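You operate a simulated robot arm through the tools that you are given. There is no shell and no other tool. Be economical: measure what you need, move in short steps, check, and stop when the job is done.

Carry out the task below with a simulated two-armed robot. There is one attempt and no reset: what you move stays moved.

JOB
On the grey worktop, fold the white cloth in half, so that it is half as long.

It is judged by the outcome, as a careful person would: the job done as asked, and still so three seconds after it is handed in. It fails if anything else is knocked over, pushed out of place, dropped, spilled or broken. Flat cloth is picked up by pressing the open fingertips on it (5 to 10 N) and closing them slowly along it; thin cloth reads only 2 to 8 mm in the jaws.

ROBOT AND FRAMES
Two 7-joint arms with two-finger parallel grippers on one trunk, on a base that drives. Base frame: it is fixed to the floor where the robot stands at the start and does not move with it; the origin is under the middle of the robot, x ahead of it, y to its left, z up. Units: mm, degrees, N and s.
The left shoulder is at the start at [70, 163, 1220], the right one opposite. Places, roughly: grey worktop [700, -200, 900]. Payload 3.43 kg a hand.
Tool frame (each hand has its own): the origin (TCP) lies between the finger pads and is the grasp point; the fingertips stand 34 mm ahead of it; z points along the fingers, y is the line along which they close. The gripper opens to 128 mm. The fingers are 24 mm wide and 12 mm thick; the gripper's body (48 by 130 mm) begins 96 mm behind the TCP.
Orientation is told as [roll, pitch, yaw] about the base's x, y, z axes, in that order, counted from this pose: with the fingers straight down and closing along the base's y, the tool's x points along the base's -x, its y along +y and its z along -z.

CONTROLS
- The arms move only by the tool move_arm. It takes "left_targets", "right_targets" or both (then of equal length, played together; a hand with none holds still); each is a list of rows, each a list of 6 numbers: the shift along the tool's x, y, z in units of 20 mm (1.0 is 20 mm), then the turn, a rotation vector about the tool's x, y, z in units of 8 degrees (1.0 is 8 degrees). In form: [[x, y, z, rx, ry, rz], ...]. A call has 1 to 8 rows; each row shifts and turns the commanded pose from where the row before left it, along the tool's axes as they then stand. "left_claw" and "right_claw" are, for a hand that has rows, the opening, from 0 (shut) to 1 (fully open), set as the call begins (left out, the last holds). A call with a number of a shift or a turn outside -1 to 1 is refused whole. Each row takes 0.2 s and may step no farther than 50 mm and 8.6 degrees from the row before; otherwise, or with a gripper value out of range, the whole call is refused. A pose out of reach is approached as far as the arm can. The call stops where the force on the tool passes 40 N (or 10 N more than at its start, if that is more) or the arm is blocked; 0.2 s more then pass. Each finger travels about 153 mm/s and halts on what it meets, pressing with about 29 N; the grip force reading is that of the motor and also rises with nothing between the fingers. The clock runs only during rows and for 0.2 s after the last one: add rows that do not move to give the fingers time. The reply holds the time, the measured pose of the TCP, the force on the tool along the base axes, the opening and the grip force, in the units named above and with some noise.
- Cameras (640 x 400 px; columns grow to the right, rows downward): "scene" is now at [134.7, 5.9, 1439.4]; the picture's right is [0.06, -1.00, 0.00], its down [-0.63, -0.04, -0.78] and it looks along [0.78, 0.04, -0.63] (base axes); focal length 257 px, centre (320, 200). "left" rides on the left gripper at [76, 11, -160] in its tool frame; the picture's right is [-0.15, 0.99, 0.00], its down [-0.88, -0.13, -0.46] and it looks along [-0.45, -0.07, 0.89] (tool axes); focal length 234 px, centre (320, 200). "right" rides on the right gripper at [76, -11, -160] in its tool frame; the picture's right is [0.15, 0.99, 0.00], its down [-0.88, 0.13, -0.46] and it looks along [-0.45, 0.07, 0.89] (tool axes); focal length 234 px, centre (320, 200). There is no depth. A picture from a camera that has moved, and an enlarged one, comes with that camera's place and axes in the base frame and with its lens.
- get_image(camera): a new picture of that camera. No time passes.
- slide_trunk(by): slides the trunk up (or, below 0, down) by that many mm; the arms and the scene camera ride with it, the base frame stays. It gives what a move gives, with no picture.
- base_move(legs): drives the robot by 1 to 6 legs, each [ahead, left, turn to the left] in mm, mm and degrees, along the robot's own axes; the way and the turn of a leg run together, so that a leg with both is an arc; at most 1500 mm and 180 degrees a leg. The arms and the cameras ride along, it lands a little off, and it stops where it bumps. It gives what a move gives.
- turn_head(pan, tilt): turns the head with the scene camera to pan (to the left, within 86 degrees either way) and tilt (down, from -29 to 69), counted from straight ahead of the robot. It gives what a move gives.
- inspect(camera, box): a new picture of the part [left, top, right, bottom] of that camera's present view, enlarged. No time passes.
- hand_in(): hands the job in; it is judged then, once.

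Work in short steps. Places have to be worked out from the pictures, the camera data and where the tool is seen: move nearer, look again, correct. Check each grasp and each placing, and mend what went wrong. You have 120 turns and 108 pictures in all, those below and enlarged ones among them. Open the grippers and draw the arms clear of the work before you hand the job in, unless the task says otherwise; then end with one line.

The tools are called after "Emit:" as name(argument=value, ...) on one line, values as JSON. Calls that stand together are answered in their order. move_arm: Moves the arms, as the interface text tells. Its arguments: {"type":"object","properties":{"left_targets":{"type":"array","items":{"type":"array","items":{"type":"number"}}},"left_claw":{"type":"number"},"right_targets":{"type":"array","items":{"type":"array","items":{"type":"number"}}},"right_claw":{"type":"number"}},"required":[]} The other tools are called the same way: slide_trunk (by) slides the trunk up or down; base_move (legs) drives the base; turn_head (pan, tilt) turns the head that bears the scene camera; get_image (camera) takes a picture; inspect (camera, box) takes an enlarged picture of a part of a camera's view; hand_in () hands the job in.

At the start:

```text
time_s: 0.0
left_eef_pos: [631.7, 211.1, 1047.4]
left_ee_rot: [0.0, -0.1, 0.0]
left_force: [-0.5, -0.1, 0.0]
left_width: 128.0
left_gripper_force: 0.2
right_eef_pos: [568.0, -199.3, 1139.7]
right_ee_rot: [-0.1, 0.0, 0.0]
right_force: [0.2, 0.5, 0.2]
right_width: 128.0
right_gripper_force: 0.1
trunk travel left (down, up): [-700.0, 240.0]
robot x, y, heading: [3.4, 0.5, 0.0]
head pan, tilt: [3.3, 38.8]
```

scene: 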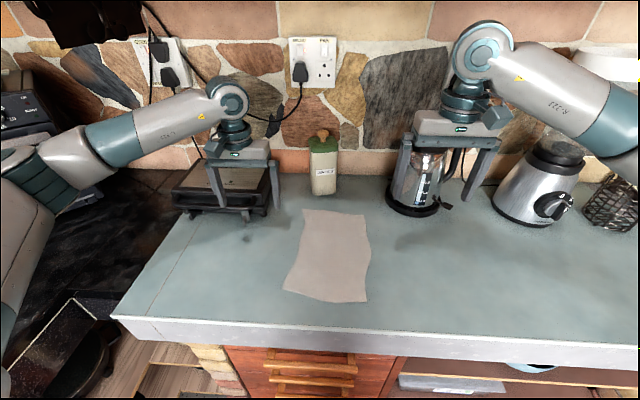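
right: 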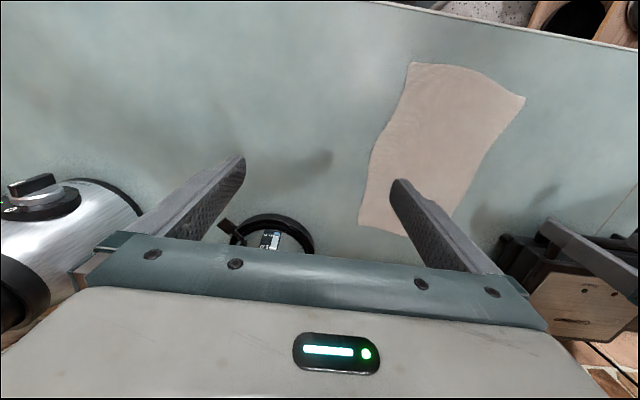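
left: 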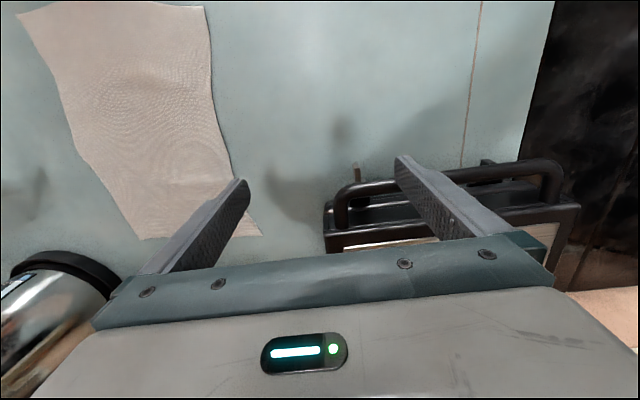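

I judge the cloth to be about 320 mm along x and 200 mm along y, from about x 480 to 800. I'll enlarge the view to place its corners.

Emit:
inspect(camera="scene", box=[240, 160, 420, 320])

```text
2.50 times, centred on (330, 240) of scene
camera zoom: at [134.7, 5.9, 1439.4], right [0.06, -1.0, 0.0], down [-0.63, -0.04, -0.78], along [0.78, 0.04, -0.63], focal length 644 px, centre (295, 100)
```

zoom: 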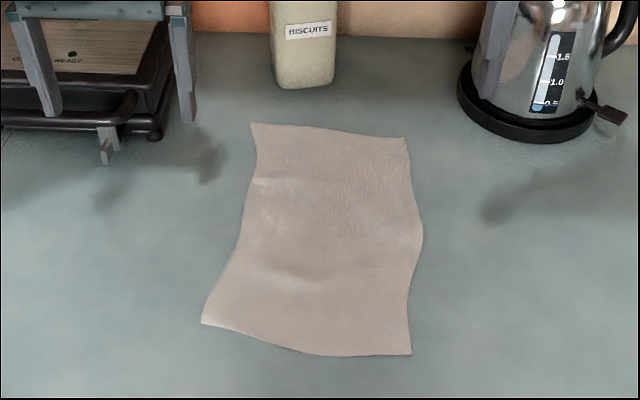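

The near corners come out at about (497,119) and (475,-92), the far ones at about (811,104) and (791,-112). I'll bring both hands above the near corners with the jaws partly closed.

Emit:
move_arm(left_targets=[[0.76, -0.79, 0.5, 0, 0, 0], [0.76, -0.79, 0.5, 0, 0, 0], [0.76, -0.79, 0.5, 0, 0, 0], [0.76, -0.79, 0.5, 0, 0, 0], [0.76, -0.79, 0.5, 0, 0, 0], [0.76, -0.79, 0.5, 0, 0, 0], [0.76, -0.79, 0.5, 0, 0, 0], [0.76, -0.79, 0.5, 0, 0, 0]], right_targets=[[0.475, 0.82, 1, 0, 0, 0], [0.475, 0.82, 1, 0, 0, 0], [0.475, 0.82, 1, 0, 0, 0], [0.475, 0.82, 1, 0, 0, 0], [0.475, 0.82, 1, 0, 0, 0], [0.475, 0.82, 1, 0, 0, 0], [0.475, 0.82, 1, 0, 0, 0], [0.475, 0.82, 1, 0, 0, 0]], left_claw=0.31, right_claw=0.31)

Emit:
get_image(camera="left")

Emit:
get_image(camera="right")

Emit:
get_image(camera="scene")

```text
time_s: 1.8
left_eef_pos: [509.0, 83.9, 967.5]
left_ee_rot: [0.0, 0.0, 0.0]
left_force: [0.3, -0.2, 0.4]
left_width: 39.5
left_gripper_force: 0.2
right_eef_pos: [491.8, -67.2, 980.9]
right_ee_rot: [0.0, 0.0, 0.0]
right_force: [-0.2, 0.5, 0.1]
right_width: 39.8
right_gripper_force: 0.0
trunk travel left (down, up): [-700.0, 240.0]
robot x, y, heading: [-0.8, 0.5, 0.0]
head pan, tilt: [3.3, 38.8]
```

```text
103 pictures are left
camera left: at [433.9, 95.5, 1127.7], right [0.15, 0.99, 0.0], down [0.88, -0.13, 0.46], along [0.45, -0.07, -0.89], focal length 234 px, centre (320, 200)
```

left: 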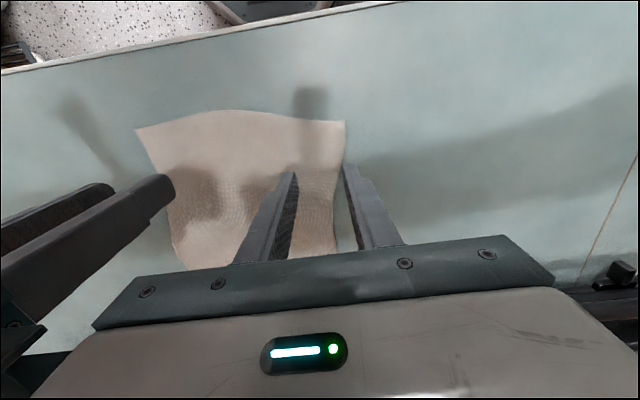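

```text
102 pictures are left
camera right: at [414.6, -79.1, 1143.8], right [-0.15, 0.99, 0.0], down [0.88, 0.13, 0.46], along [0.45, 0.07, -0.89], focal length 234 px, centre (320, 200)
```

right: 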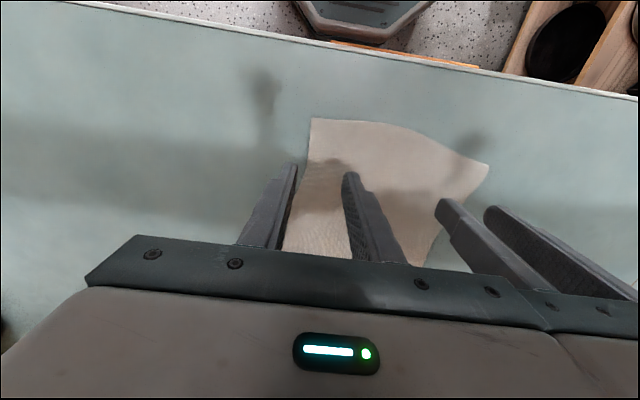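

```text
101 pictures are left
camera scene: at [134.9, 6.0, 1439.4], right [0.06, -1.0, 0.0], down [-0.63, -0.04, -0.78], along [0.78, 0.04, -0.63], focal length 257 px, centre (320, 200)
```

scene: 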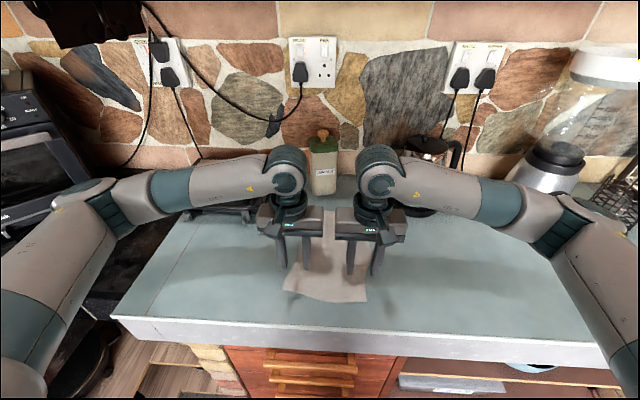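

Comparing the cameras puts the surface nearer z = 890, with the near corners at about (472,113) and (450,-84). I'll shift to just inside them, narrow the jaws and come down to about 15 mm above.

Emit:
move_arm(left_targets=[[0.5, 0.03, 0.6, 0, 0, 0], [0.5, 0.03, 0.6, 0, 0, 0], [0, 0, 0, 0, 0, 0]], right_targets=[[0.6, 0.23, 0.9, 0, 0, 0], [0.6, 0.23, 0.9, 0, 0, 0], [0, 0, 0, 0, 0, 0]], left_claw=0.235, right_claw=0.235)

Emit:
get_image(camera="left")

Emit:
get_image(camera="right")

```text
time_s: 2.6
left_eef_pos: [487.5, 86.1, 946.0]
left_ee_rot: [0.1, 0.0, 0.0]
left_force: [0.2, 0.1, -0.5]
left_width: 30.2
left_gripper_force: 0.0
right_eef_pos: [467.2, -58.0, 945.1]
right_ee_rot: [0.0, 0.0, 0.1]
right_force: [-0.2, -1.4, -0.1]
right_width: 30.0
right_gripper_force: 0.0
trunk travel left (down, up): [-700.0, 240.0]
robot x, y, heading: [-0.7, -2.2, -0.2]
head pan, tilt: [3.3, 38.8]
```

```text
100 pictures are left
camera left: at [414.0, 97.9, 1104.5], right [0.15, 0.99, 0.0], down [0.88, -0.13, 0.46], along [0.45, -0.07, -0.89], focal length 234 px, centre (320, 200)
```

left: 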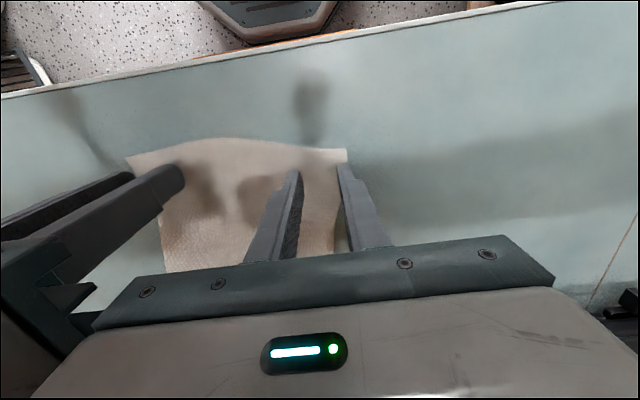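

```text
99 pictures are left
camera right: at [391.5, -69.9, 1106.6], right [-0.15, 0.99, 0.0], down [0.88, 0.13, 0.46], along [0.45, 0.07, -0.89], focal length 234 px, centre (320, 200)
```

right: 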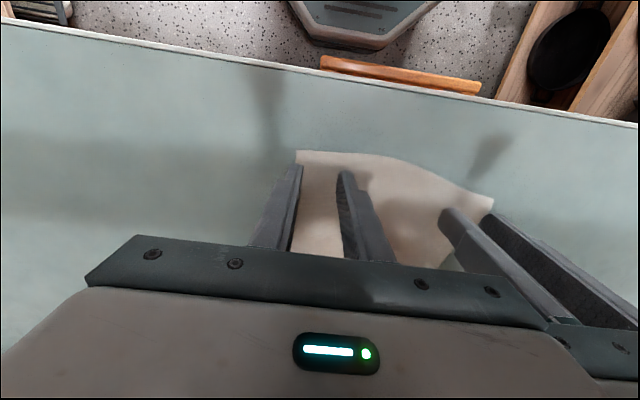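

Both hands sit about 13 mm inside their corners. I'll nudge them inward 3 mm and descend in small steps, watching the force.

Emit:
move_arm(left_targets=[[0, -0.15, 0.25, 0, 0, 0], [0, 0, 0.25, 0, 0, 0], [0, 0, 0, 0, 0, 0]], right_targets=[[0, 0.15, 0.25, 0, 0, 0], [0, 0, 0.25, 0, 0, 0], [0, 0, 0, 0, 0, 0]])

Emit:
inspect(camera="left", box=[200, 100, 440, 250])

```text
time_s: 3.4
left_eef_pos: [489.2, 82.6, 935.2]
left_ee_rot: [0.0, -0.2, 0.0]
left_force: [0.1, 0.9, 6.1]
left_width: 30.7
left_gripper_force: 0.1
right_eef_pos: [466.7, -56.0, 936.5]
right_ee_rot: [-0.1, 0.0, 0.0]
right_force: [1.1, 0.3, 0.2]
right_width: 29.9
right_gripper_force: 0.2
trunk travel left (down, up): [-700.0, 240.0]
robot x, y, heading: [-1.5, 1.2, -0.1]
head pan, tilt: [3.3, 38.8]
```

```text
2.67 times, centred on (320, 175) of left
camera zoom: at [414.2, 94.5, 1094.7], right [0.15, 0.99, 0.0], down [0.88, -0.13, 0.46], along [0.45, -0.07, -0.89], focal length 624 px, centre (320, 267)
```

zoom: 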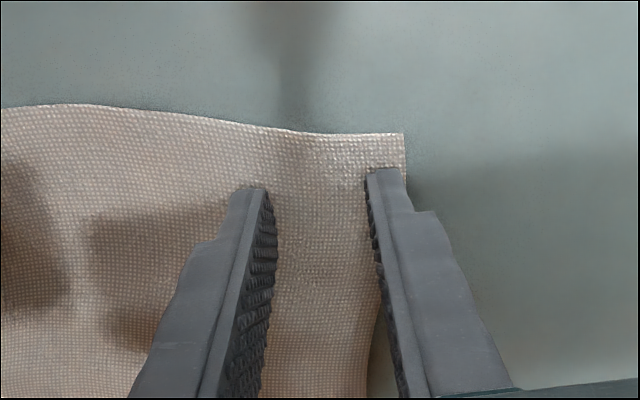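

The left hand already presses with 6 N, so the surface is at about z = 900. The right needs 1–2 mm more.

Emit:
move_arm(right_targets=[[0, 0, 0.1, 0, 0, 0], [0, 0, 0, 0, 0, 0]])

Emit:
inspect(camera="right", box=[200, 100, 440, 250])

```text
time_s: 4.0
left_eef_pos: [488.3, 82.8, 935.4]
left_ee_rot: [-0.1, 0.0, 0.0]
left_force: [0.9, 0.5, 1.5]
left_width: 29.9
left_gripper_force: 0.0
right_eef_pos: [468.7, -55.8, 935.9]
right_ee_rot: [0.1, -0.1, -0.1]
right_force: [-0.8, -0.3, 15.8]
right_width: 29.9
right_gripper_force: 0.0
trunk travel left (down, up): [-700.0, 240.0]
robot x, y, heading: [-0.8, -3.3, -0.1]
head pan, tilt: [3.3, 38.8]
```

```text
2.67 times, centred on (320, 175) of right
camera zoom: at [390.9, -66.9, 1096.9], right [-0.15, 0.99, 0.0], down [0.88, 0.13, 0.46], along [0.45, 0.07, -0.89], focal length 624 px, centre (320, 267)
```

zoom: 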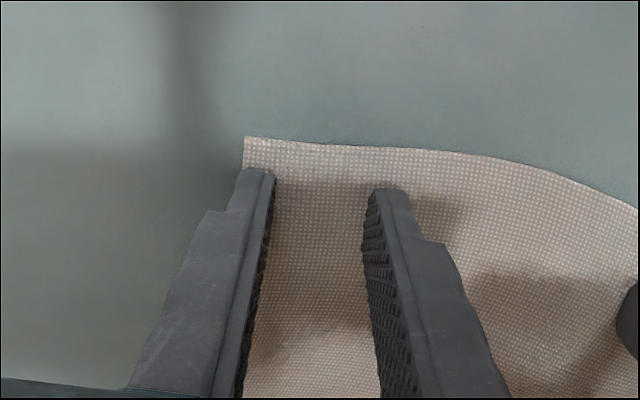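

Right presses 16 N, left 1.5 N; I'll even them out by fractions of a mm and begin closing slowly.

Emit:
move_arm(left_targets=[[0, 0, 0.03, 0, 0, 0], [0, 0, 0, 0, 0, 0]], right_targets=[[0, 0, -0.02, 0, 0, 0], [0, 0, 0, 0, 0, 0]], left_claw=0.2, right_claw=0.2)

Emit:
inspect(camera="right", box=[200, 100, 440, 250])

Emit:
inspect(camera="left", box=[200, 100, 440, 250])

```text
time_s: 4.6
left_eef_pos: [488.3, 83.6, 935.0]
left_ee_rot: [-0.1, -0.1, 0.0]
left_force: [-0.2, -1.4, 8.7]
left_width: 25.1
left_gripper_force: 0.0
right_eef_pos: [467.8, -55.0, 935.3]
right_ee_rot: [0.1, -0.1, 0.1]
right_force: [2.4, 1.9, 18.2]
right_width: 24.3
right_gripper_force: 0.1
trunk travel left (down, up): [-700.0, 240.0]
robot x, y, heading: [2.8, 4.0, -0.0]
head pan, tilt: [3.3, 38.8]
```

```text
2.67 times, centred on (320, 175) of right
camera zoom: at [390.3, -66.7, 1096.8], right [-0.15, 0.99, 0.0], down [0.88, 0.13, 0.46], along [0.45, 0.07, -0.89], focal length 624 px, centre (320, 267)
```

zoom: 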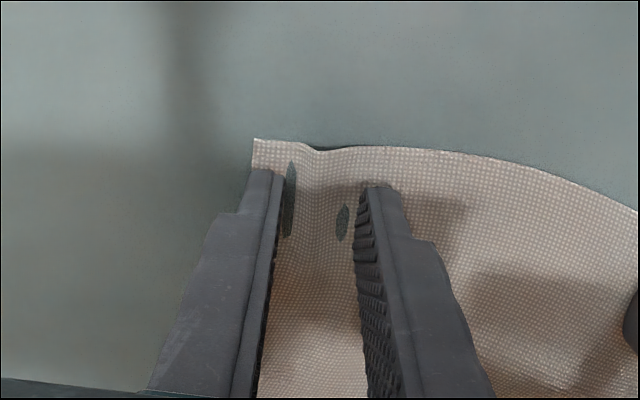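

```text
2.67 times, centred on (320, 175) of left
camera zoom: at [412.8, 95.0, 1094.6], right [0.15, 0.99, 0.0], down [0.88, -0.13, 0.46], along [0.45, -0.07, -0.89], focal length 624 px, centre (320, 267)
```

zoom: 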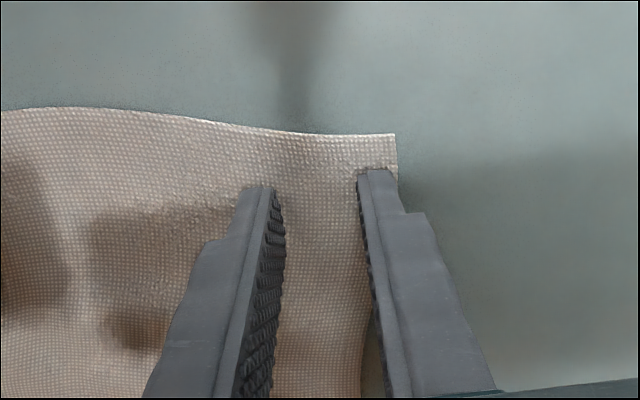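

The cloth is moving with the fingers. I ease the right a touch and close on.

Emit:
move_arm(left_targets=[[0, 0, 0, 0, 0, 0], [0, 0, 0, 0, 0, 0]], right_targets=[[0, 0, -0.03, 0, 0, 0], [0, 0, 0, 0, 0, 0]], left_claw=0.15, right_claw=0.15)

Emit:
move_arm(left_targets=[[0, 0, 0, 0, 0, 0], [0, 0, 0, 0, 0, 0]], right_targets=[[0, 0, 0, 0, 0, 0], [0, 0, 0, 0, 0, 0]], left_claw=0.1, right_claw=0.1)

Emit:
inspect(camera="right", box=[200, 100, 440, 250])

Emit:
inspect(camera="left", box=[200, 100, 440, 250])

```text
time_s: 5.2
left_eef_pos: [488.1, 82.8, 934.8]
left_ee_rot: [0.0, 0.0, 0.0]
left_force: [0.0, -1.2, 13.5]
left_width: 18.2
left_gripper_force: 0.1
right_eef_pos: [465.6, -56.1, 934.2]
right_ee_rot: [0.0, -0.1, -0.1]
right_force: [2.1, 2.3, 16.4]
right_width: 17.9
right_gripper_force: 0.0
trunk travel left (down, up): [-700.0, 240.0]
robot x, y, heading: [-0.7, -4.4, 0.1]
head pan, tilt: [3.3, 38.8]
```

```text
time_s: 5.8
left_eef_pos: [487.4, 82.5, 934.9]
left_ee_rot: [0.0, -0.1, -0.1]
left_force: [0.1, -1.2, 15.5]
left_width: 11.9
left_gripper_force: 0.1
right_eef_pos: [466.0, -56.5, 935.0]
right_ee_rot: [0.0, -0.1, 0.0]
right_force: [0.9, 3.4, 16.0]
right_width: 11.2
right_gripper_force: 0.0
trunk travel left (down, up): [-700.0, 240.0]
robot x, y, heading: [-1.4, 3.5, -0.1]
head pan, tilt: [3.3, 38.8]
```

```text
2.67 times, centred on (320, 175) of right
camera zoom: at [389.5, -67.2, 1096.9], right [-0.15, 0.99, 0.0], down [0.88, 0.13, 0.46], along [0.45, 0.07, -0.89], focal length 624 px, centre (320, 267)
```

zoom: 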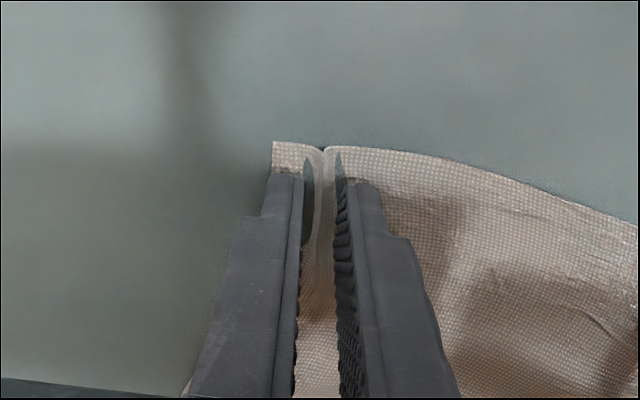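

```text
2.67 times, centred on (320, 175) of left
camera zoom: at [412.4, 94.6, 1094.5], right [0.15, 0.99, 0.0], down [0.88, -0.13, 0.46], along [0.45, -0.07, -0.89], focal length 624 px, centre (320, 267)
```

zoom: 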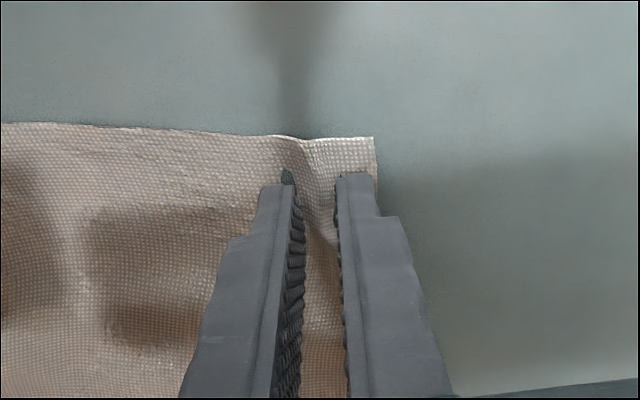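

Ridges are caught between both pairs of fingers. I'll close fully.

Emit:
move_arm(left_targets=[[0, 0, 0, 0, 0, 0], [0, 0, 0, 0, 0, 0]], right_targets=[[0, 0, 0, 0, 0, 0], [0, 0, 0, 0, 0, 0]], left_claw=0.05, right_claw=0.05)

Emit:
move_arm(left_targets=[[0, 0, 0, 0, 0, 0], [0, 0, 0, 0, 0, 0]], right_targets=[[0, 0, 0, 0, 0, 0], [0, 0, 0, 0, 0, 0]], left_claw=0, right_claw=0)

Emit:
move_arm(left_targets=[[0, 0, -0.5, 0, 0, 0], [0, 0, -0.5, 0, 0, 0], [0, 0, -0.5, 0, 0, 0], [0, 0, 0, 0, 0, 0]], right_targets=[[0, 0, -0.5, 0, 0, 0], [0, 0, -0.5, 0, 0, 0], [0, 0, -0.5, 0, 0, 0], [0, 0, 0, 0, 0, 0]])

Emit:
get_image(camera="right")

Emit:
get_image(camera="left")

```text
time_s: 6.4
left_eef_pos: [488.3, 82.8, 935.1]
left_ee_rot: [-0.1, -0.1, 0.0]
left_force: [-0.5, -4.5, 15.7]
left_width: 6.6
left_gripper_force: 0.4
right_eef_pos: [465.8, -56.0, 935.6]
right_ee_rot: [0.1, -0.1, 0.1]
right_force: [-0.8, 4.0, 13.0]
right_width: 7.5
right_gripper_force: 1.0
trunk travel left (down, up): [-700.0, 240.0]
robot x, y, heading: [-0.4, 0.3, 0.1]
head pan, tilt: [3.3, 38.8]
```

```text
time_s: 7.0
left_eef_pos: [487.6, 82.6, 935.5]
left_ee_rot: [-0.1, -0.2, -0.1]
left_force: [0.3, -13.1, 17.7]
left_width: 1.6
left_gripper_force: 29.4
right_eef_pos: [466.7, -55.5, 934.8]
right_ee_rot: [0.0, -0.1, 0.0]
right_force: [0.7, 14.0, 9.6]
right_width: 2.0
right_gripper_force: 28.9
trunk travel left (down, up): [-700.0, 240.0]
robot x, y, heading: [-1.3, 0.6, -0.2]
head pan, tilt: [3.3, 38.8]
```

```text
time_s: 8.0
left_eef_pos: [489.8, 83.7, 962.9]
left_ee_rot: [0.0, 0.1, -0.1]
left_force: [-0.5, -16.0, -0.2]
left_width: 1.6
left_gripper_force: 28.9
right_eef_pos: [467.6, -55.1, 964.4]
right_ee_rot: [0.0, -0.1, -0.1]
right_force: [0.4, 15.2, -0.1]
right_width: 1.7
right_gripper_force: 28.8
trunk travel left (down, up): [-700.0, 240.0]
robot x, y, heading: [2.1, 0.2, 0.1]
head pan, tilt: [3.3, 38.8]
```

```text
92 pictures are left
camera right: at [391.0, -66.9, 1125.7], right [-0.15, 0.99, 0.0], down [0.88, 0.13, 0.46], along [0.45, 0.07, -0.89], focal length 234 px, centre (320, 200)
```

right: 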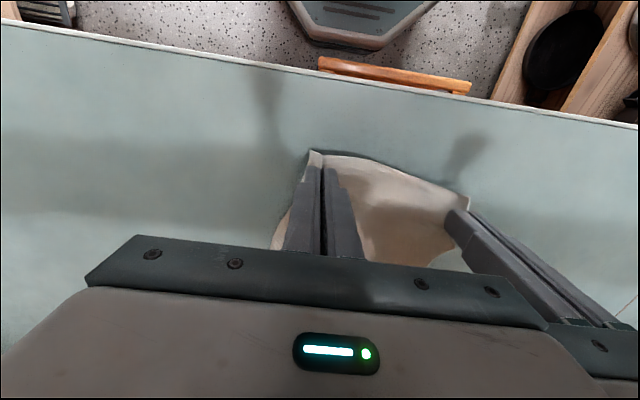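

```text
91 pictures are left
camera left: at [414.7, 94.2, 1122.8], right [0.15, 0.99, 0.0], down [0.88, -0.13, 0.46], along [0.45, -0.07, -0.89], focal length 234 px, centre (320, 200)
```

left: 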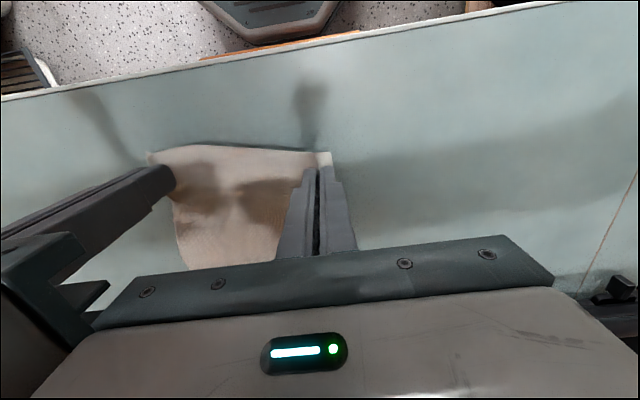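

Both corners are held, but a fold needs the edge to turn over, and with fingers down it would tuck under. Folding the far edge toward me while tilting the fingers forward turns it naturally, and stays clear of the canister. So I'll set this edge back down and release it.

Emit:
move_arm(left_targets=[[0, 0, 0.5, 0, 0, 0], [0, 0, 0.5, 0, 0, 0], [0, 0, 0.38, 0, 0, 0], [0, 0, 0, 0, 0, 0]], right_targets=[[0, 0, 0.5, 0, 0, 0], [0, 0, 0.5, 0, 0, 0], [0, 0, 0.38, 0, 0, 0], [0, 0, 0, 0, 0, 0]])

Emit:
move_arm(left_targets=[[0, 0, 0, 0, 0, 0], [0, 0, 0, 0, 0, 0]], right_targets=[[0, 0, 0, 0, 0, 0], [0, 0, 0, 0, 0, 0]], left_claw=0.1, right_claw=0.1)

Emit:
move_arm(left_targets=[[0, 0, 0, 0, 0, 0], [0, 0, 0, 0, 0, 0]], right_targets=[[0, 0, 0, 0, 0, 0], [0, 0, 0, 0, 0, 0]], left_claw=0.24, right_claw=0.24)

Emit:
move_arm(left_targets=[[0, 0, -1, 0, 0, 0], [0, 0, -1, 0, 0, 0], [-0.5, 0.5, -1, 0, 0, 0], [-1, 0.5, -1, 0, 0, 0], [-1, 0.5, 0, 0, 0, 0], [0, 0, 0, 0, 0, 0]], right_targets=[[0, 0, -1, 0, 0, 0], [0, 0, -1, 0, 0, 0], [-0.5, -0.5, -1, 0, 0, 0], [-1, -0.5, -1, 0, 0, 0], [-1, -0.5, 0, 0, 0, 0], [0, 0, 0, 0, 0, 0]])

Emit:
get_image(camera="scene")

```text
time_s: 9.0
left_eef_pos: [488.8, 82.0, 934.7]
left_ee_rot: [0.0, 0.0, 0.0]
left_force: [-1.1, -13.2, -0.3]
left_width: 2.0
left_gripper_force: 29.0
right_eef_pos: [468.3, -55.7, 936.7]
right_ee_rot: [0.0, 0.0, 0.0]
right_force: [-0.5, 12.7, 0.1]
right_width: 1.5
right_gripper_force: 29.3
trunk travel left (down, up): [-700.0, 240.0]
robot x, y, heading: [0.4, 3.7, 0.0]
head pan, tilt: [3.3, 38.8]
```

```text
time_s: 9.6
left_eef_pos: [488.9, 82.8, 935.6]
left_ee_rot: [0.0, 0.0, 0.0]
left_force: [0.5, 0.2, -0.1]
left_width: 12.9
left_gripper_force: 0.1
right_eef_pos: [468.2, -56.4, 936.0]
right_ee_rot: [0.0, 0.0, -0.1]
right_force: [0.1, -0.3, -0.1]
right_width: 12.8
right_gripper_force: 0.1
trunk travel left (down, up): [-700.0, 240.0]
robot x, y, heading: [-0.6, 0.2, -0.2]
head pan, tilt: [3.3, 38.8]
```

```text
time_s: 10.2
left_eef_pos: [489.0, 82.9, 935.4]
left_ee_rot: [0.0, 0.0, 0.0]
left_force: [-0.2, 0.3, 0.0]
left_width: 30.5
left_gripper_force: 0.1
right_eef_pos: [468.4, -55.6, 936.8]
right_ee_rot: [0.1, 0.0, 0.0]
right_force: [-0.3, -0.2, -0.2]
right_width: 30.7
right_gripper_force: 0.0
trunk travel left (down, up): [-700.0, 240.0]
robot x, y, heading: [1.6, -1.5, -0.2]
head pan, tilt: [3.3, 38.8]
```

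```text
time_s: 11.6
left_eef_pos: [537.8, 111.2, 1016.7]
left_ee_rot: [0.0, 0.0, -0.1]
left_force: [-0.7, -0.6, 0.7]
left_width: 30.6
left_gripper_force: 0.1
right_eef_pos: [516.7, -85.9, 1017.7]
right_ee_rot: [0.1, 0.1, -0.1]
right_force: [-0.3, -0.5, -0.1]
right_width: 30.6
right_gripper_force: 0.1
trunk travel left (down, up): [-700.0, 240.0]
robot x, y, heading: [3.5, -0.3, -0.1]
head pan, tilt: [3.3, 38.8]
```

```text
90 pictures are left
camera scene: at [134.0, 5.9, 1439.5], right [0.06, -1.0, 0.0], down [-0.63, -0.04, -0.78], along [0.78, 0.04, -0.63], focal length 257 px, centre (320, 200)
```

scene: 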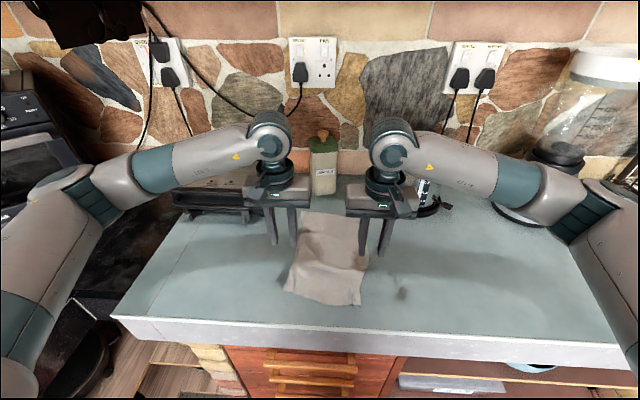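

The cloth lies back nearly flat. Before committing I'll test in the air whether both hands can tilt their fingers forward (about 64°) near the future release place.

Emit:
move_arm(left_targets=[[0, 0, 0, 0, -1, 0], [0, 0, 0, 0, -1, 0], [0, 0, 0, 0, -1, 0], [0, 0, 0, 0, -1, 0], [0, 0, 0, 0, -1, 0], [0, 0, 0, 0, -1, 0], [0, 0, 0, 0, -1, 0], [0, 0, 0, 0, -1, 0]], right_targets=[[0, 0, 0, 0, -1, 0], [0, 0, 0, 0, -1, 0], [0, 0, 0, 0, -1, 0], [0, 0, 0, 0, -1, 0], [0, 0, 0, 0, -1, 0], [0, 0, 0, 0, -1, 0], [0, 0, 0, 0, -1, 0], [0, 0, 0, 0, -1, 0]])

Emit:
get_image(camera="scene")

Emit:
get_image(camera="left")

```text
time_s: 13.4
left_eef_pos: [544.5, 105.0, 1013.7]
left_ee_rot: [-0.6, -62.9, 0.1]
left_force: [0.1, -0.1, -0.1]
left_width: 30.6
left_gripper_force: 0.1
left hand out of reach, approached as far as the arm can: row 8
right_eef_pos: [528.6, -79.7, 1013.5]
right_ee_rot: [0.2, -64.2, -0.4]
right_force: [-0.5, -0.3, -0.9]
right_width: 30.7
right_gripper_force: 0.1
right hand out of reach, approached as far as the arm can: row 7, 8
trunk travel left (down, up): [-700.0, 240.0]
robot x, y, heading: [1.8, -2.4, 0.0]
head pan, tilt: [3.3, 38.8]
```

```text
89 pictures are left
camera scene: at [134.3, 4.5, 1439.4], right [0.06, -1.0, 0.0], down [-0.63, -0.04, -0.78], along [0.78, 0.05, -0.63], focal length 257 px, centre (320, 200)
```

scene: 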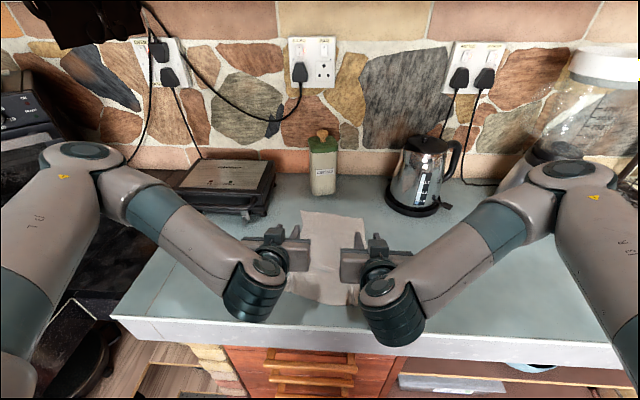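

```text
88 pictures are left
camera left: at [368.6, 116.1, 1018.2], right [0.07, 0.99, 0.13], down [-0.01, -0.13, 0.99], along [1.0, -0.07, 0.0], focal length 234 px, centre (320, 200)
```

left: 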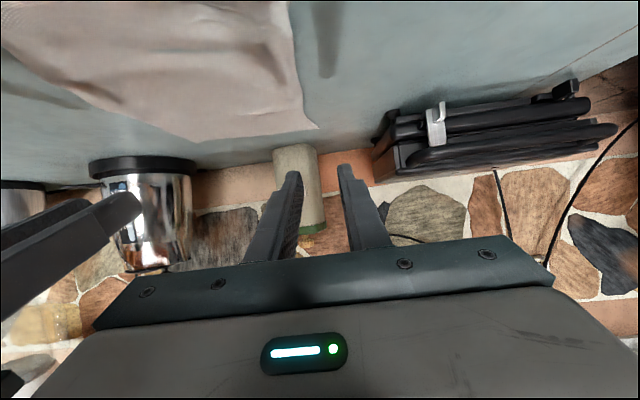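

The tilt is reachable, a bit cramped; backing the base about 80 mm will give room. I'll turn the fingers back down, then back up.

Emit:
move_arm(left_targets=[[0, 0, 0, 0, 1, 0], [0, 0, 0, 0, 1, 0], [0, 0, 0, 0, 1, 0], [0, 0, 0, 0, 1, 0], [0, 0, 0, 0, 1, 0], [0, 0, 0, 0, 1, 0], [0, 0, 0, 0, 1, 0], [0, 0, 0, 0, 1, 0]], right_targets=[[0, 0, 0, 0, 1, 0], [0, 0, 0, 0, 1, 0], [0, 0, 0, 0, 1, 0], [0, 0, 0, 0, 1, 0], [0, 0, 0, 0, 1, 0], [0, 0, 0, 0, 1, 0], [0, 0, 0, 0, 1, 0], [0, 0, 0, 0, 1, 0]])

Emit:
base_move(legs=[[-80, 0, 0]])

Emit:
get_image(camera="scene")

```text
time_s: 15.2
left_eef_pos: [545.4, 104.6, 1012.2]
left_ee_rot: [-0.1, 0.2, 0.0]
left_force: [1.3, 0.0, -0.7]
left_width: 30.8
left_gripper_force: 0.1
right_eef_pos: [529.7, -78.7, 1012.2]
right_ee_rot: [0.2, 0.2, 0.0]
right_force: [0.3, 0.2, -0.4]
right_width: 30.6
right_gripper_force: 0.1
trunk travel left (down, up): [-700.0, 240.0]
robot x, y, heading: [-2.5, -2.1, -0.0]
head pan, tilt: [3.3, 38.8]
```

```text
time_s: 16.3
left_eef_pos: [464.7, 105.4, 1012.3]
left_ee_rot: [0.0, 0.1, 0.0]
left_force: [-0.9, 0.5, -0.8]
left_width: 30.9
left_gripper_force: 0.0
right_eef_pos: [450.0, -78.4, 1011.6]
right_ee_rot: [0.0, 0.1, -0.1]
right_force: [-0.7, -0.6, 0.1]
right_width: 30.9
right_gripper_force: 0.0
trunk travel left (down, up): [-700.0, 240.0]
robot x, y, heading: [-79.7, 2.5, 0.2]
head pan, tilt: [3.3, 38.8]
```

```text
87 pictures are left
camera scene: at [56.0, 6.0, 1439.3], right [0.06, -1.0, 0.0], down [-0.63, -0.04, -0.78], along [0.78, 0.04, -0.63], focal length 257 px, centre (320, 200)
```

scene: 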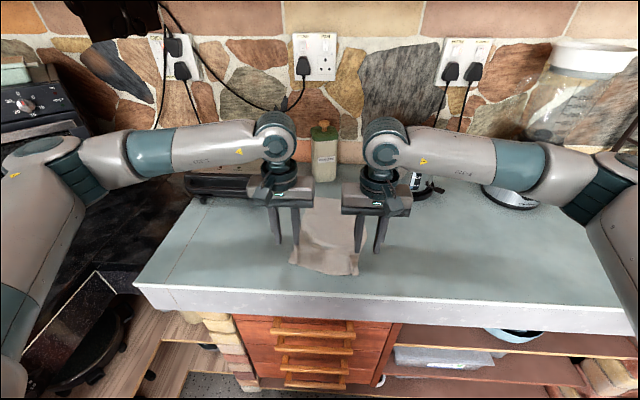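

Now I advance both hands above the far edge, stopping a little short to look.

Emit:
move_arm(left_targets=[[-1, -0.2, 0, 0, 0, 0], [-1, -0.2, 0, 0, 0, 0], [-1, -0.2, 0, 0, 0, 0], [-1, -0.2, 0, 0, 0, 0], [-1, -0.2, 0, 0, 0, 0], [-1, -0.2, 0, 0, 0, 0], [-1, -0.2, 0, 0, 0, 0], [-1, -0.2, 0, 0, 0, 0]], right_targets=[[-1, 0, 0, 0, 0, 0], [-1, 0, 0, 0, 0, 0], [-1, 0, 0, 0, 0, 0], [-1, 0, 0, 0, 0, 0], [-1, 0, 0, 0, 0, 0], [-1, 0, 0, 0, 0, 0], [-1, 0, 0, 0, 0, 0], [-1, 0, 0, 0, 0, 0]])

Emit:
move_arm(left_targets=[[-1, 0, 0.3, 0, 0, 0], [-1, 0, 0.3, 0, 0, 0], [-1, 0, 0.3, 0, 0, 0], [-1, 0, 0.3, 0, 0, 0], [-0.5, 0, 0.3, 0, 0, 0], [0, 0, 0, 0, 0, 0]], right_targets=[[-1, 0, 0.3, 0, 0, 0], [-1, 0, 0.3, 0, 0, 0], [-1, 0, 0.3, 0, 0, 0], [-1, 0, 0.3, 0, 0, 0], [-0.5, 0, 0.3, 0, 0, 0], [0, 0, 0, 0, 0, 0]])

Emit:
get_image(camera="left")

Emit:
get_image(camera="right")

Emit:
get_image(camera="scene")

```text
time_s: 18.1
left_eef_pos: [627.6, 72.0, 1010.7]
left_ee_rot: [0.1, 0.1, 0.1]
left_force: [-1.1, 0.0, 0.2]
left_width: 30.7
left_gripper_force: 0.1
right_eef_pos: [610.8, -79.2, 1012.0]
right_ee_rot: [0.0, 0.1, -0.1]
right_force: [0.3, -0.2, -0.8]
right_width: 30.7
right_gripper_force: 0.0
trunk travel left (down, up): [-700.0, 240.0]
robot x, y, heading: [-79.6, 0.8, 0.2]
head pan, tilt: [3.3, 38.8]
```

```text
time_s: 19.5
left_eef_pos: [715.2, 74.1, 983.7]
left_ee_rot: [0.0, 0.0, 0.0]
left_force: [0.3, 0.3, -0.3]
left_width: 30.8
left_gripper_force: 0.0
right_eef_pos: [699.5, -80.1, 983.3]
right_ee_rot: [0.0, 0.1, 0.0]
right_force: [-0.5, 1.1, 0.3]
right_width: 30.7
right_gripper_force: 0.1
trunk travel left (down, up): [-700.0, 240.0]
robot x, y, heading: [-79.1, -2.1, 0.2]
head pan, tilt: [3.3, 38.8]
```

```text
86 pictures are left
camera left: at [640.1, 84.5, 1142.4], right [0.15, 0.99, 0.0], down [0.88, -0.13, 0.46], along [0.45, -0.07, -0.89], focal length 234 px, centre (320, 200)
```

left: 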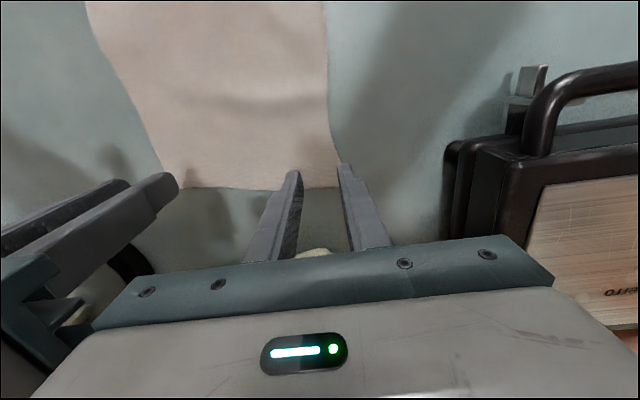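

```text
85 pictures are left
camera right: at [623.2, -91.0, 1145.4], right [-0.15, 0.99, 0.0], down [0.88, 0.13, 0.46], along [0.45, 0.07, -0.89], focal length 234 px, centre (320, 200)
```

right: 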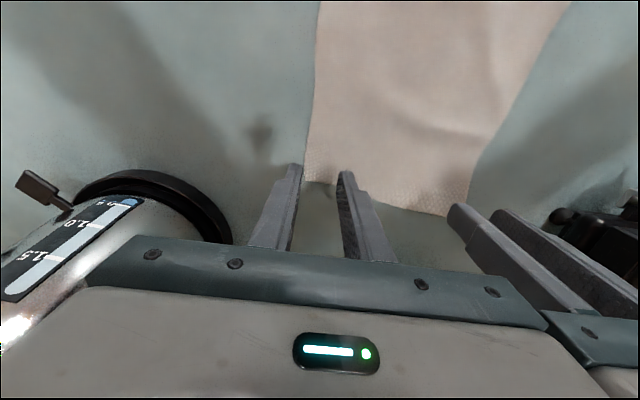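

```text
84 pictures are left
camera scene: at [55.6, 6.0, 1439.5], right [0.06, -1.0, 0.0], down [-0.63, -0.04, -0.78], along [0.78, 0.04, -0.63], focal length 257 px, centre (320, 200)
```

scene: 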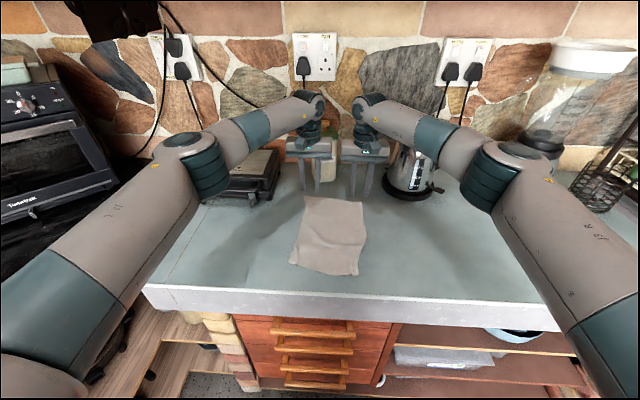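

The far corners come out at about (748,96) and (728,-93). I'll put each TCP about 5 mm inside the edge, jaws at 20 mm, and descend to about 8 mm above.

Emit:
move_arm(left_targets=[[-0.65, -0.05, 0.6, 0, 0, 0], [-0.65, -0.05, 0.6, 0, 0, 0], [0, 0, 0.7, 0, 0, 0], [0, 0, 0, 0, 0, 0]], right_targets=[[-0.56, 0.28, 0.6, 0, 0, 0], [-0.56, 0.27, 0.6, 0, 0, 0], [0, 0, 0.7, 0, 0, 0], [0, 0, 0, 0, 0, 0]], left_claw=0.157, right_claw=0.157)

Emit:
inspect(camera="right", box=[200, 100, 440, 250])

Emit:
inspect(camera="left", box=[200, 100, 440, 250])

```text
time_s: 20.5
left_eef_pos: [740.4, 71.5, 945.3]
left_ee_rot: [0.0, 0.1, 0.0]
left_force: [-0.1, 0.8, -0.4]
left_width: 20.0
left_gripper_force: 0.0
right_eef_pos: [722.4, -69.2, 944.4]
right_ee_rot: [0.0, 0.0, 0.1]
right_force: [1.0, 0.3, -0.5]
right_width: 20.3
right_gripper_force: 0.0
trunk travel left (down, up): [-700.0, 240.0]
robot x, y, heading: [-80.4, -1.2, 0.4]
head pan, tilt: [3.3, 38.8]
```

```text
2.67 times, centred on (320, 175) of right
camera zoom: at [645.5, -79.8, 1106.9], right [-0.15, 0.99, 0.0], down [0.88, 0.13, 0.46], along [0.45, 0.07, -0.89], focal length 624 px, centre (320, 267)
```

zoom: 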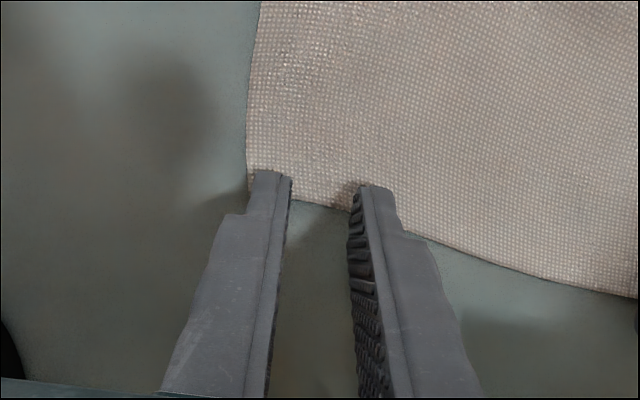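

```text
2.67 times, centred on (320, 175) of left
camera zoom: at [664.7, 82.2, 1104.6], right [0.15, 0.99, 0.0], down [0.88, -0.13, 0.46], along [0.45, -0.07, -0.89], focal length 624 px, centre (320, 267)
```

zoom: 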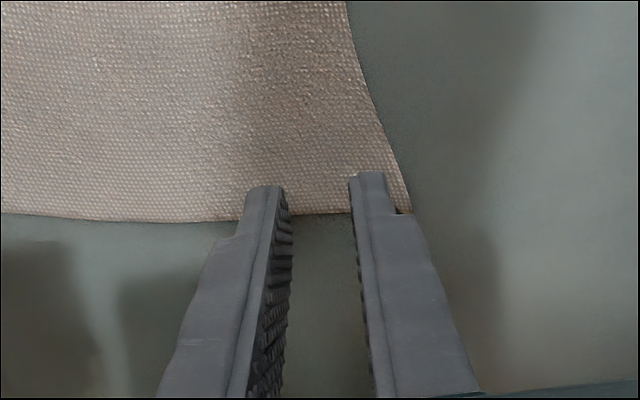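

Fingers overlap the edge by about 13–17 mm. I move the right 4 mm further in and lower both to contact.

Emit:
move_arm(left_targets=[[0, 0, 0.3, 0, 0, 0], [0, 0, 0.18, 0, 0, 0], [0, 0, 0, 0, 0, 0]], right_targets=[[0.2, 0, 0.25, 0, 0, 0], [0, 0, 0.17, 0, 0, 0], [0, 0, 0, 0, 0, 0]])

```text
time_s: 21.3
left_eef_pos: [736.5, 70.0, 935.9]
left_ee_rot: [0.0, -0.1, 0.0]
left_force: [-0.9, 0.1, 3.7]
left_width: 20.2
left_gripper_force: 0.0
left hand out of reach, approached as far as the arm can: row 1
right_eef_pos: [718.4, -67.9, 936.3]
right_ee_rot: [0.0, 0.0, -0.1]
right_force: [1.0, -0.1, 0.0]
right_width: 19.9
right_gripper_force: 0.1
trunk travel left (down, up): [-700.0, 240.0]
robot x, y, heading: [-77.2, 0.2, 0.0]
head pan, tilt: [3.3, 38.8]
```

Left touches at 4 N (it is right at its reach limit, but in place). Press slightly more on both.

Emit:
move_arm(left_targets=[[0, 0, 0.03, 0, 0, 0], [0, 0, 0, 0, 0, 0]], right_targets=[[0, 0, 0.06, 0, 0, 0], [0, 0, 0, 0, 0, 0]])

Emit:
inspect(camera="right", box=[200, 100, 440, 250])

Emit:
inspect(camera="left", box=[200, 100, 440, 250])

```text
time_s: 21.9
left_eef_pos: [738.0, 71.1, 935.9]
left_ee_rot: [-0.1, -0.1, 0.0]
left_force: [1.5, -0.1, 6.5]
left_width: 19.9
left_gripper_force: 0.0
right_eef_pos: [717.7, -68.9, 936.5]
right_ee_rot: [0.0, 0.0, -0.1]
right_force: [0.1, -0.4, -0.5]
right_width: 20.0
right_gripper_force: 0.1
trunk travel left (down, up): [-700.0, 240.0]
robot x, y, heading: [-77.8, 1.1, 0.0]
head pan, tilt: [3.3, 38.8]
```

```text
2.67 times, centred on (320, 175) of right
camera zoom: at [641.2, -80.2, 1098.0], right [-0.15, 0.99, 0.0], down [0.88, 0.13, 0.46], along [0.45, 0.07, -0.89], focal length 624 px, centre (320, 267)
```

zoom: 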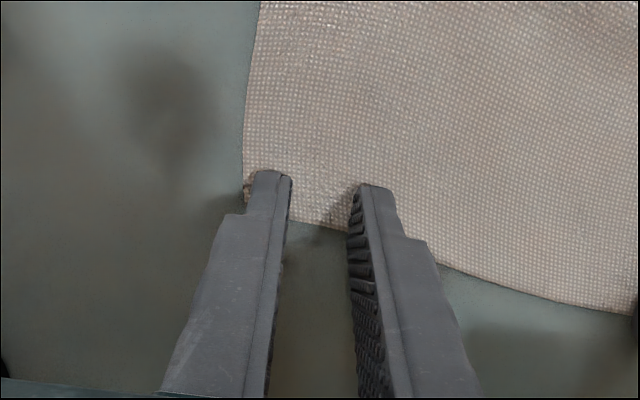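

```text
2.67 times, centred on (320, 175) of left
camera zoom: at [662.4, 82.0, 1094.7], right [0.15, 0.99, 0.0], down [0.88, -0.13, 0.46], along [0.45, -0.07, -0.89], focal length 624 px, centre (320, 267)
```

zoom: 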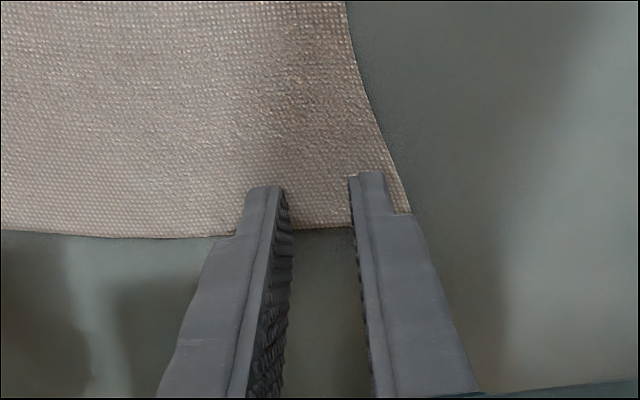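

Both overlap the edge well. Right still has no load; lower it 1 mm more.

Emit:
move_arm(left_targets=[[0, 0, 0, 0, 0, 0], [0, 0, 0, 0, 0, 0]], right_targets=[[0, 0, 0.06, 0, 0, 0], [0, 0, 0, 0, 0, 0]])

```text
time_s: 22.5
left_eef_pos: [736.6, 70.4, 935.9]
left_ee_rot: [0.0, 0.0, 0.0]
left_force: [2.3, -0.1, 7.2]
left_width: 20.2
left_gripper_force: 0.0
right_eef_pos: [716.8, -67.1, 935.0]
right_ee_rot: [0.0, 0.0, -0.1]
right_force: [-0.1, -0.2, 3.6]
right_width: 19.9
right_gripper_force: 0.0
trunk travel left (down, up): [-700.0, 240.0]
robot x, y, heading: [-82.6, 0.5, 0.1]
head pan, tilt: [3.3, 38.8]
```

Contact on both; now close slowly (right 0.6 mm lower).

Emit:
move_arm(left_targets=[[0, 0, 0.02, 0, 0, 0], [0, 0, 0, 0, 0, 0]], right_targets=[[0, 0, 0.03, 0, 0, 0], [0, 0, 0, 0, 0, 0]], left_claw=0.13, right_claw=0.13)

Emit:
move_arm(left_targets=[[0, 0, 0, 0, 0, 0], [0, 0, 0, 0, 0, 0]], right_targets=[[0, 0, 0, 0, 0, 0], [0, 0, 0, 0, 0, 0]], left_claw=0.09, right_claw=0.09)

Emit:
inspect(camera="right", box=[200, 100, 440, 250])

Emit:
inspect(camera="left", box=[200, 100, 440, 250])

```text
time_s: 23.1
left_eef_pos: [736.3, 71.1, 935.3]
left_ee_rot: [0.0, -0.1, 0.1]
left_force: [1.7, 0.6, 10.1]
left_width: 15.2
left_gripper_force: 0.0
right_eef_pos: [716.2, -67.8, 935.0]
right_ee_rot: [0.0, -0.1, 0.0]
right_force: [2.1, 0.1, 7.8]
right_width: 15.4
right_gripper_force: 0.1
trunk travel left (down, up): [-700.0, 240.0]
robot x, y, heading: [-77.9, -0.2, -0.1]
head pan, tilt: [3.3, 38.8]
```

```text
time_s: 23.7
left_eef_pos: [736.8, 71.7, 935.4]
left_ee_rot: [0.0, -0.2, 0.0]
left_force: [1.3, -1.1, 9.0]
left_width: 9.8
left_gripper_force: 0.2
right_eef_pos: [716.1, -68.5, 934.7]
right_ee_rot: [0.1, 0.0, -0.1]
right_force: [1.1, 0.5, 10.7]
right_width: 9.9
right_gripper_force: 0.1
trunk travel left (down, up): [-700.0, 240.0]
robot x, y, heading: [-76.9, -2.6, 0.1]
head pan, tilt: [3.3, 38.8]
```

```text
2.67 times, centred on (320, 175) of right
camera zoom: at [640.1, -79.5, 1096.9], right [-0.15, 0.99, 0.0], down [0.88, 0.13, 0.46], along [0.45, 0.07, -0.89], focal length 624 px, centre (320, 267)
```

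zoom: 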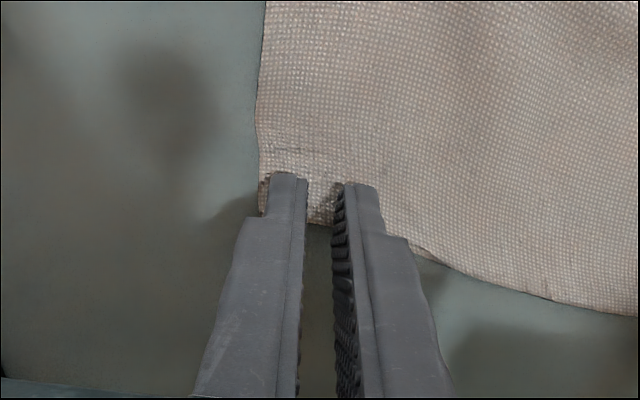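

```text
2.67 times, centred on (320, 175) of left
camera zoom: at [661.1, 82.6, 1094.6], right [0.15, 0.99, 0.0], down [0.88, -0.13, 0.46], along [0.45, -0.07, -0.89], focal length 624 px, centre (320, 267)
```

zoom: 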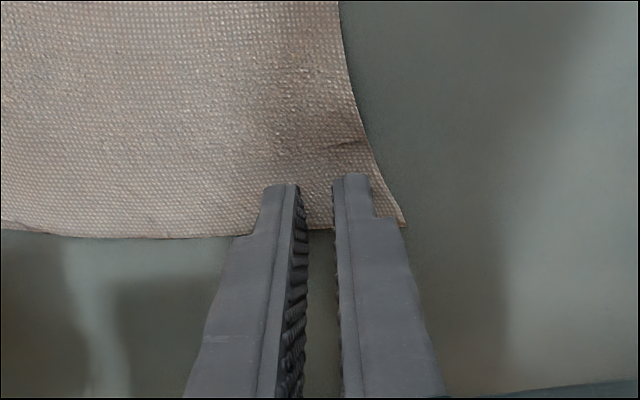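

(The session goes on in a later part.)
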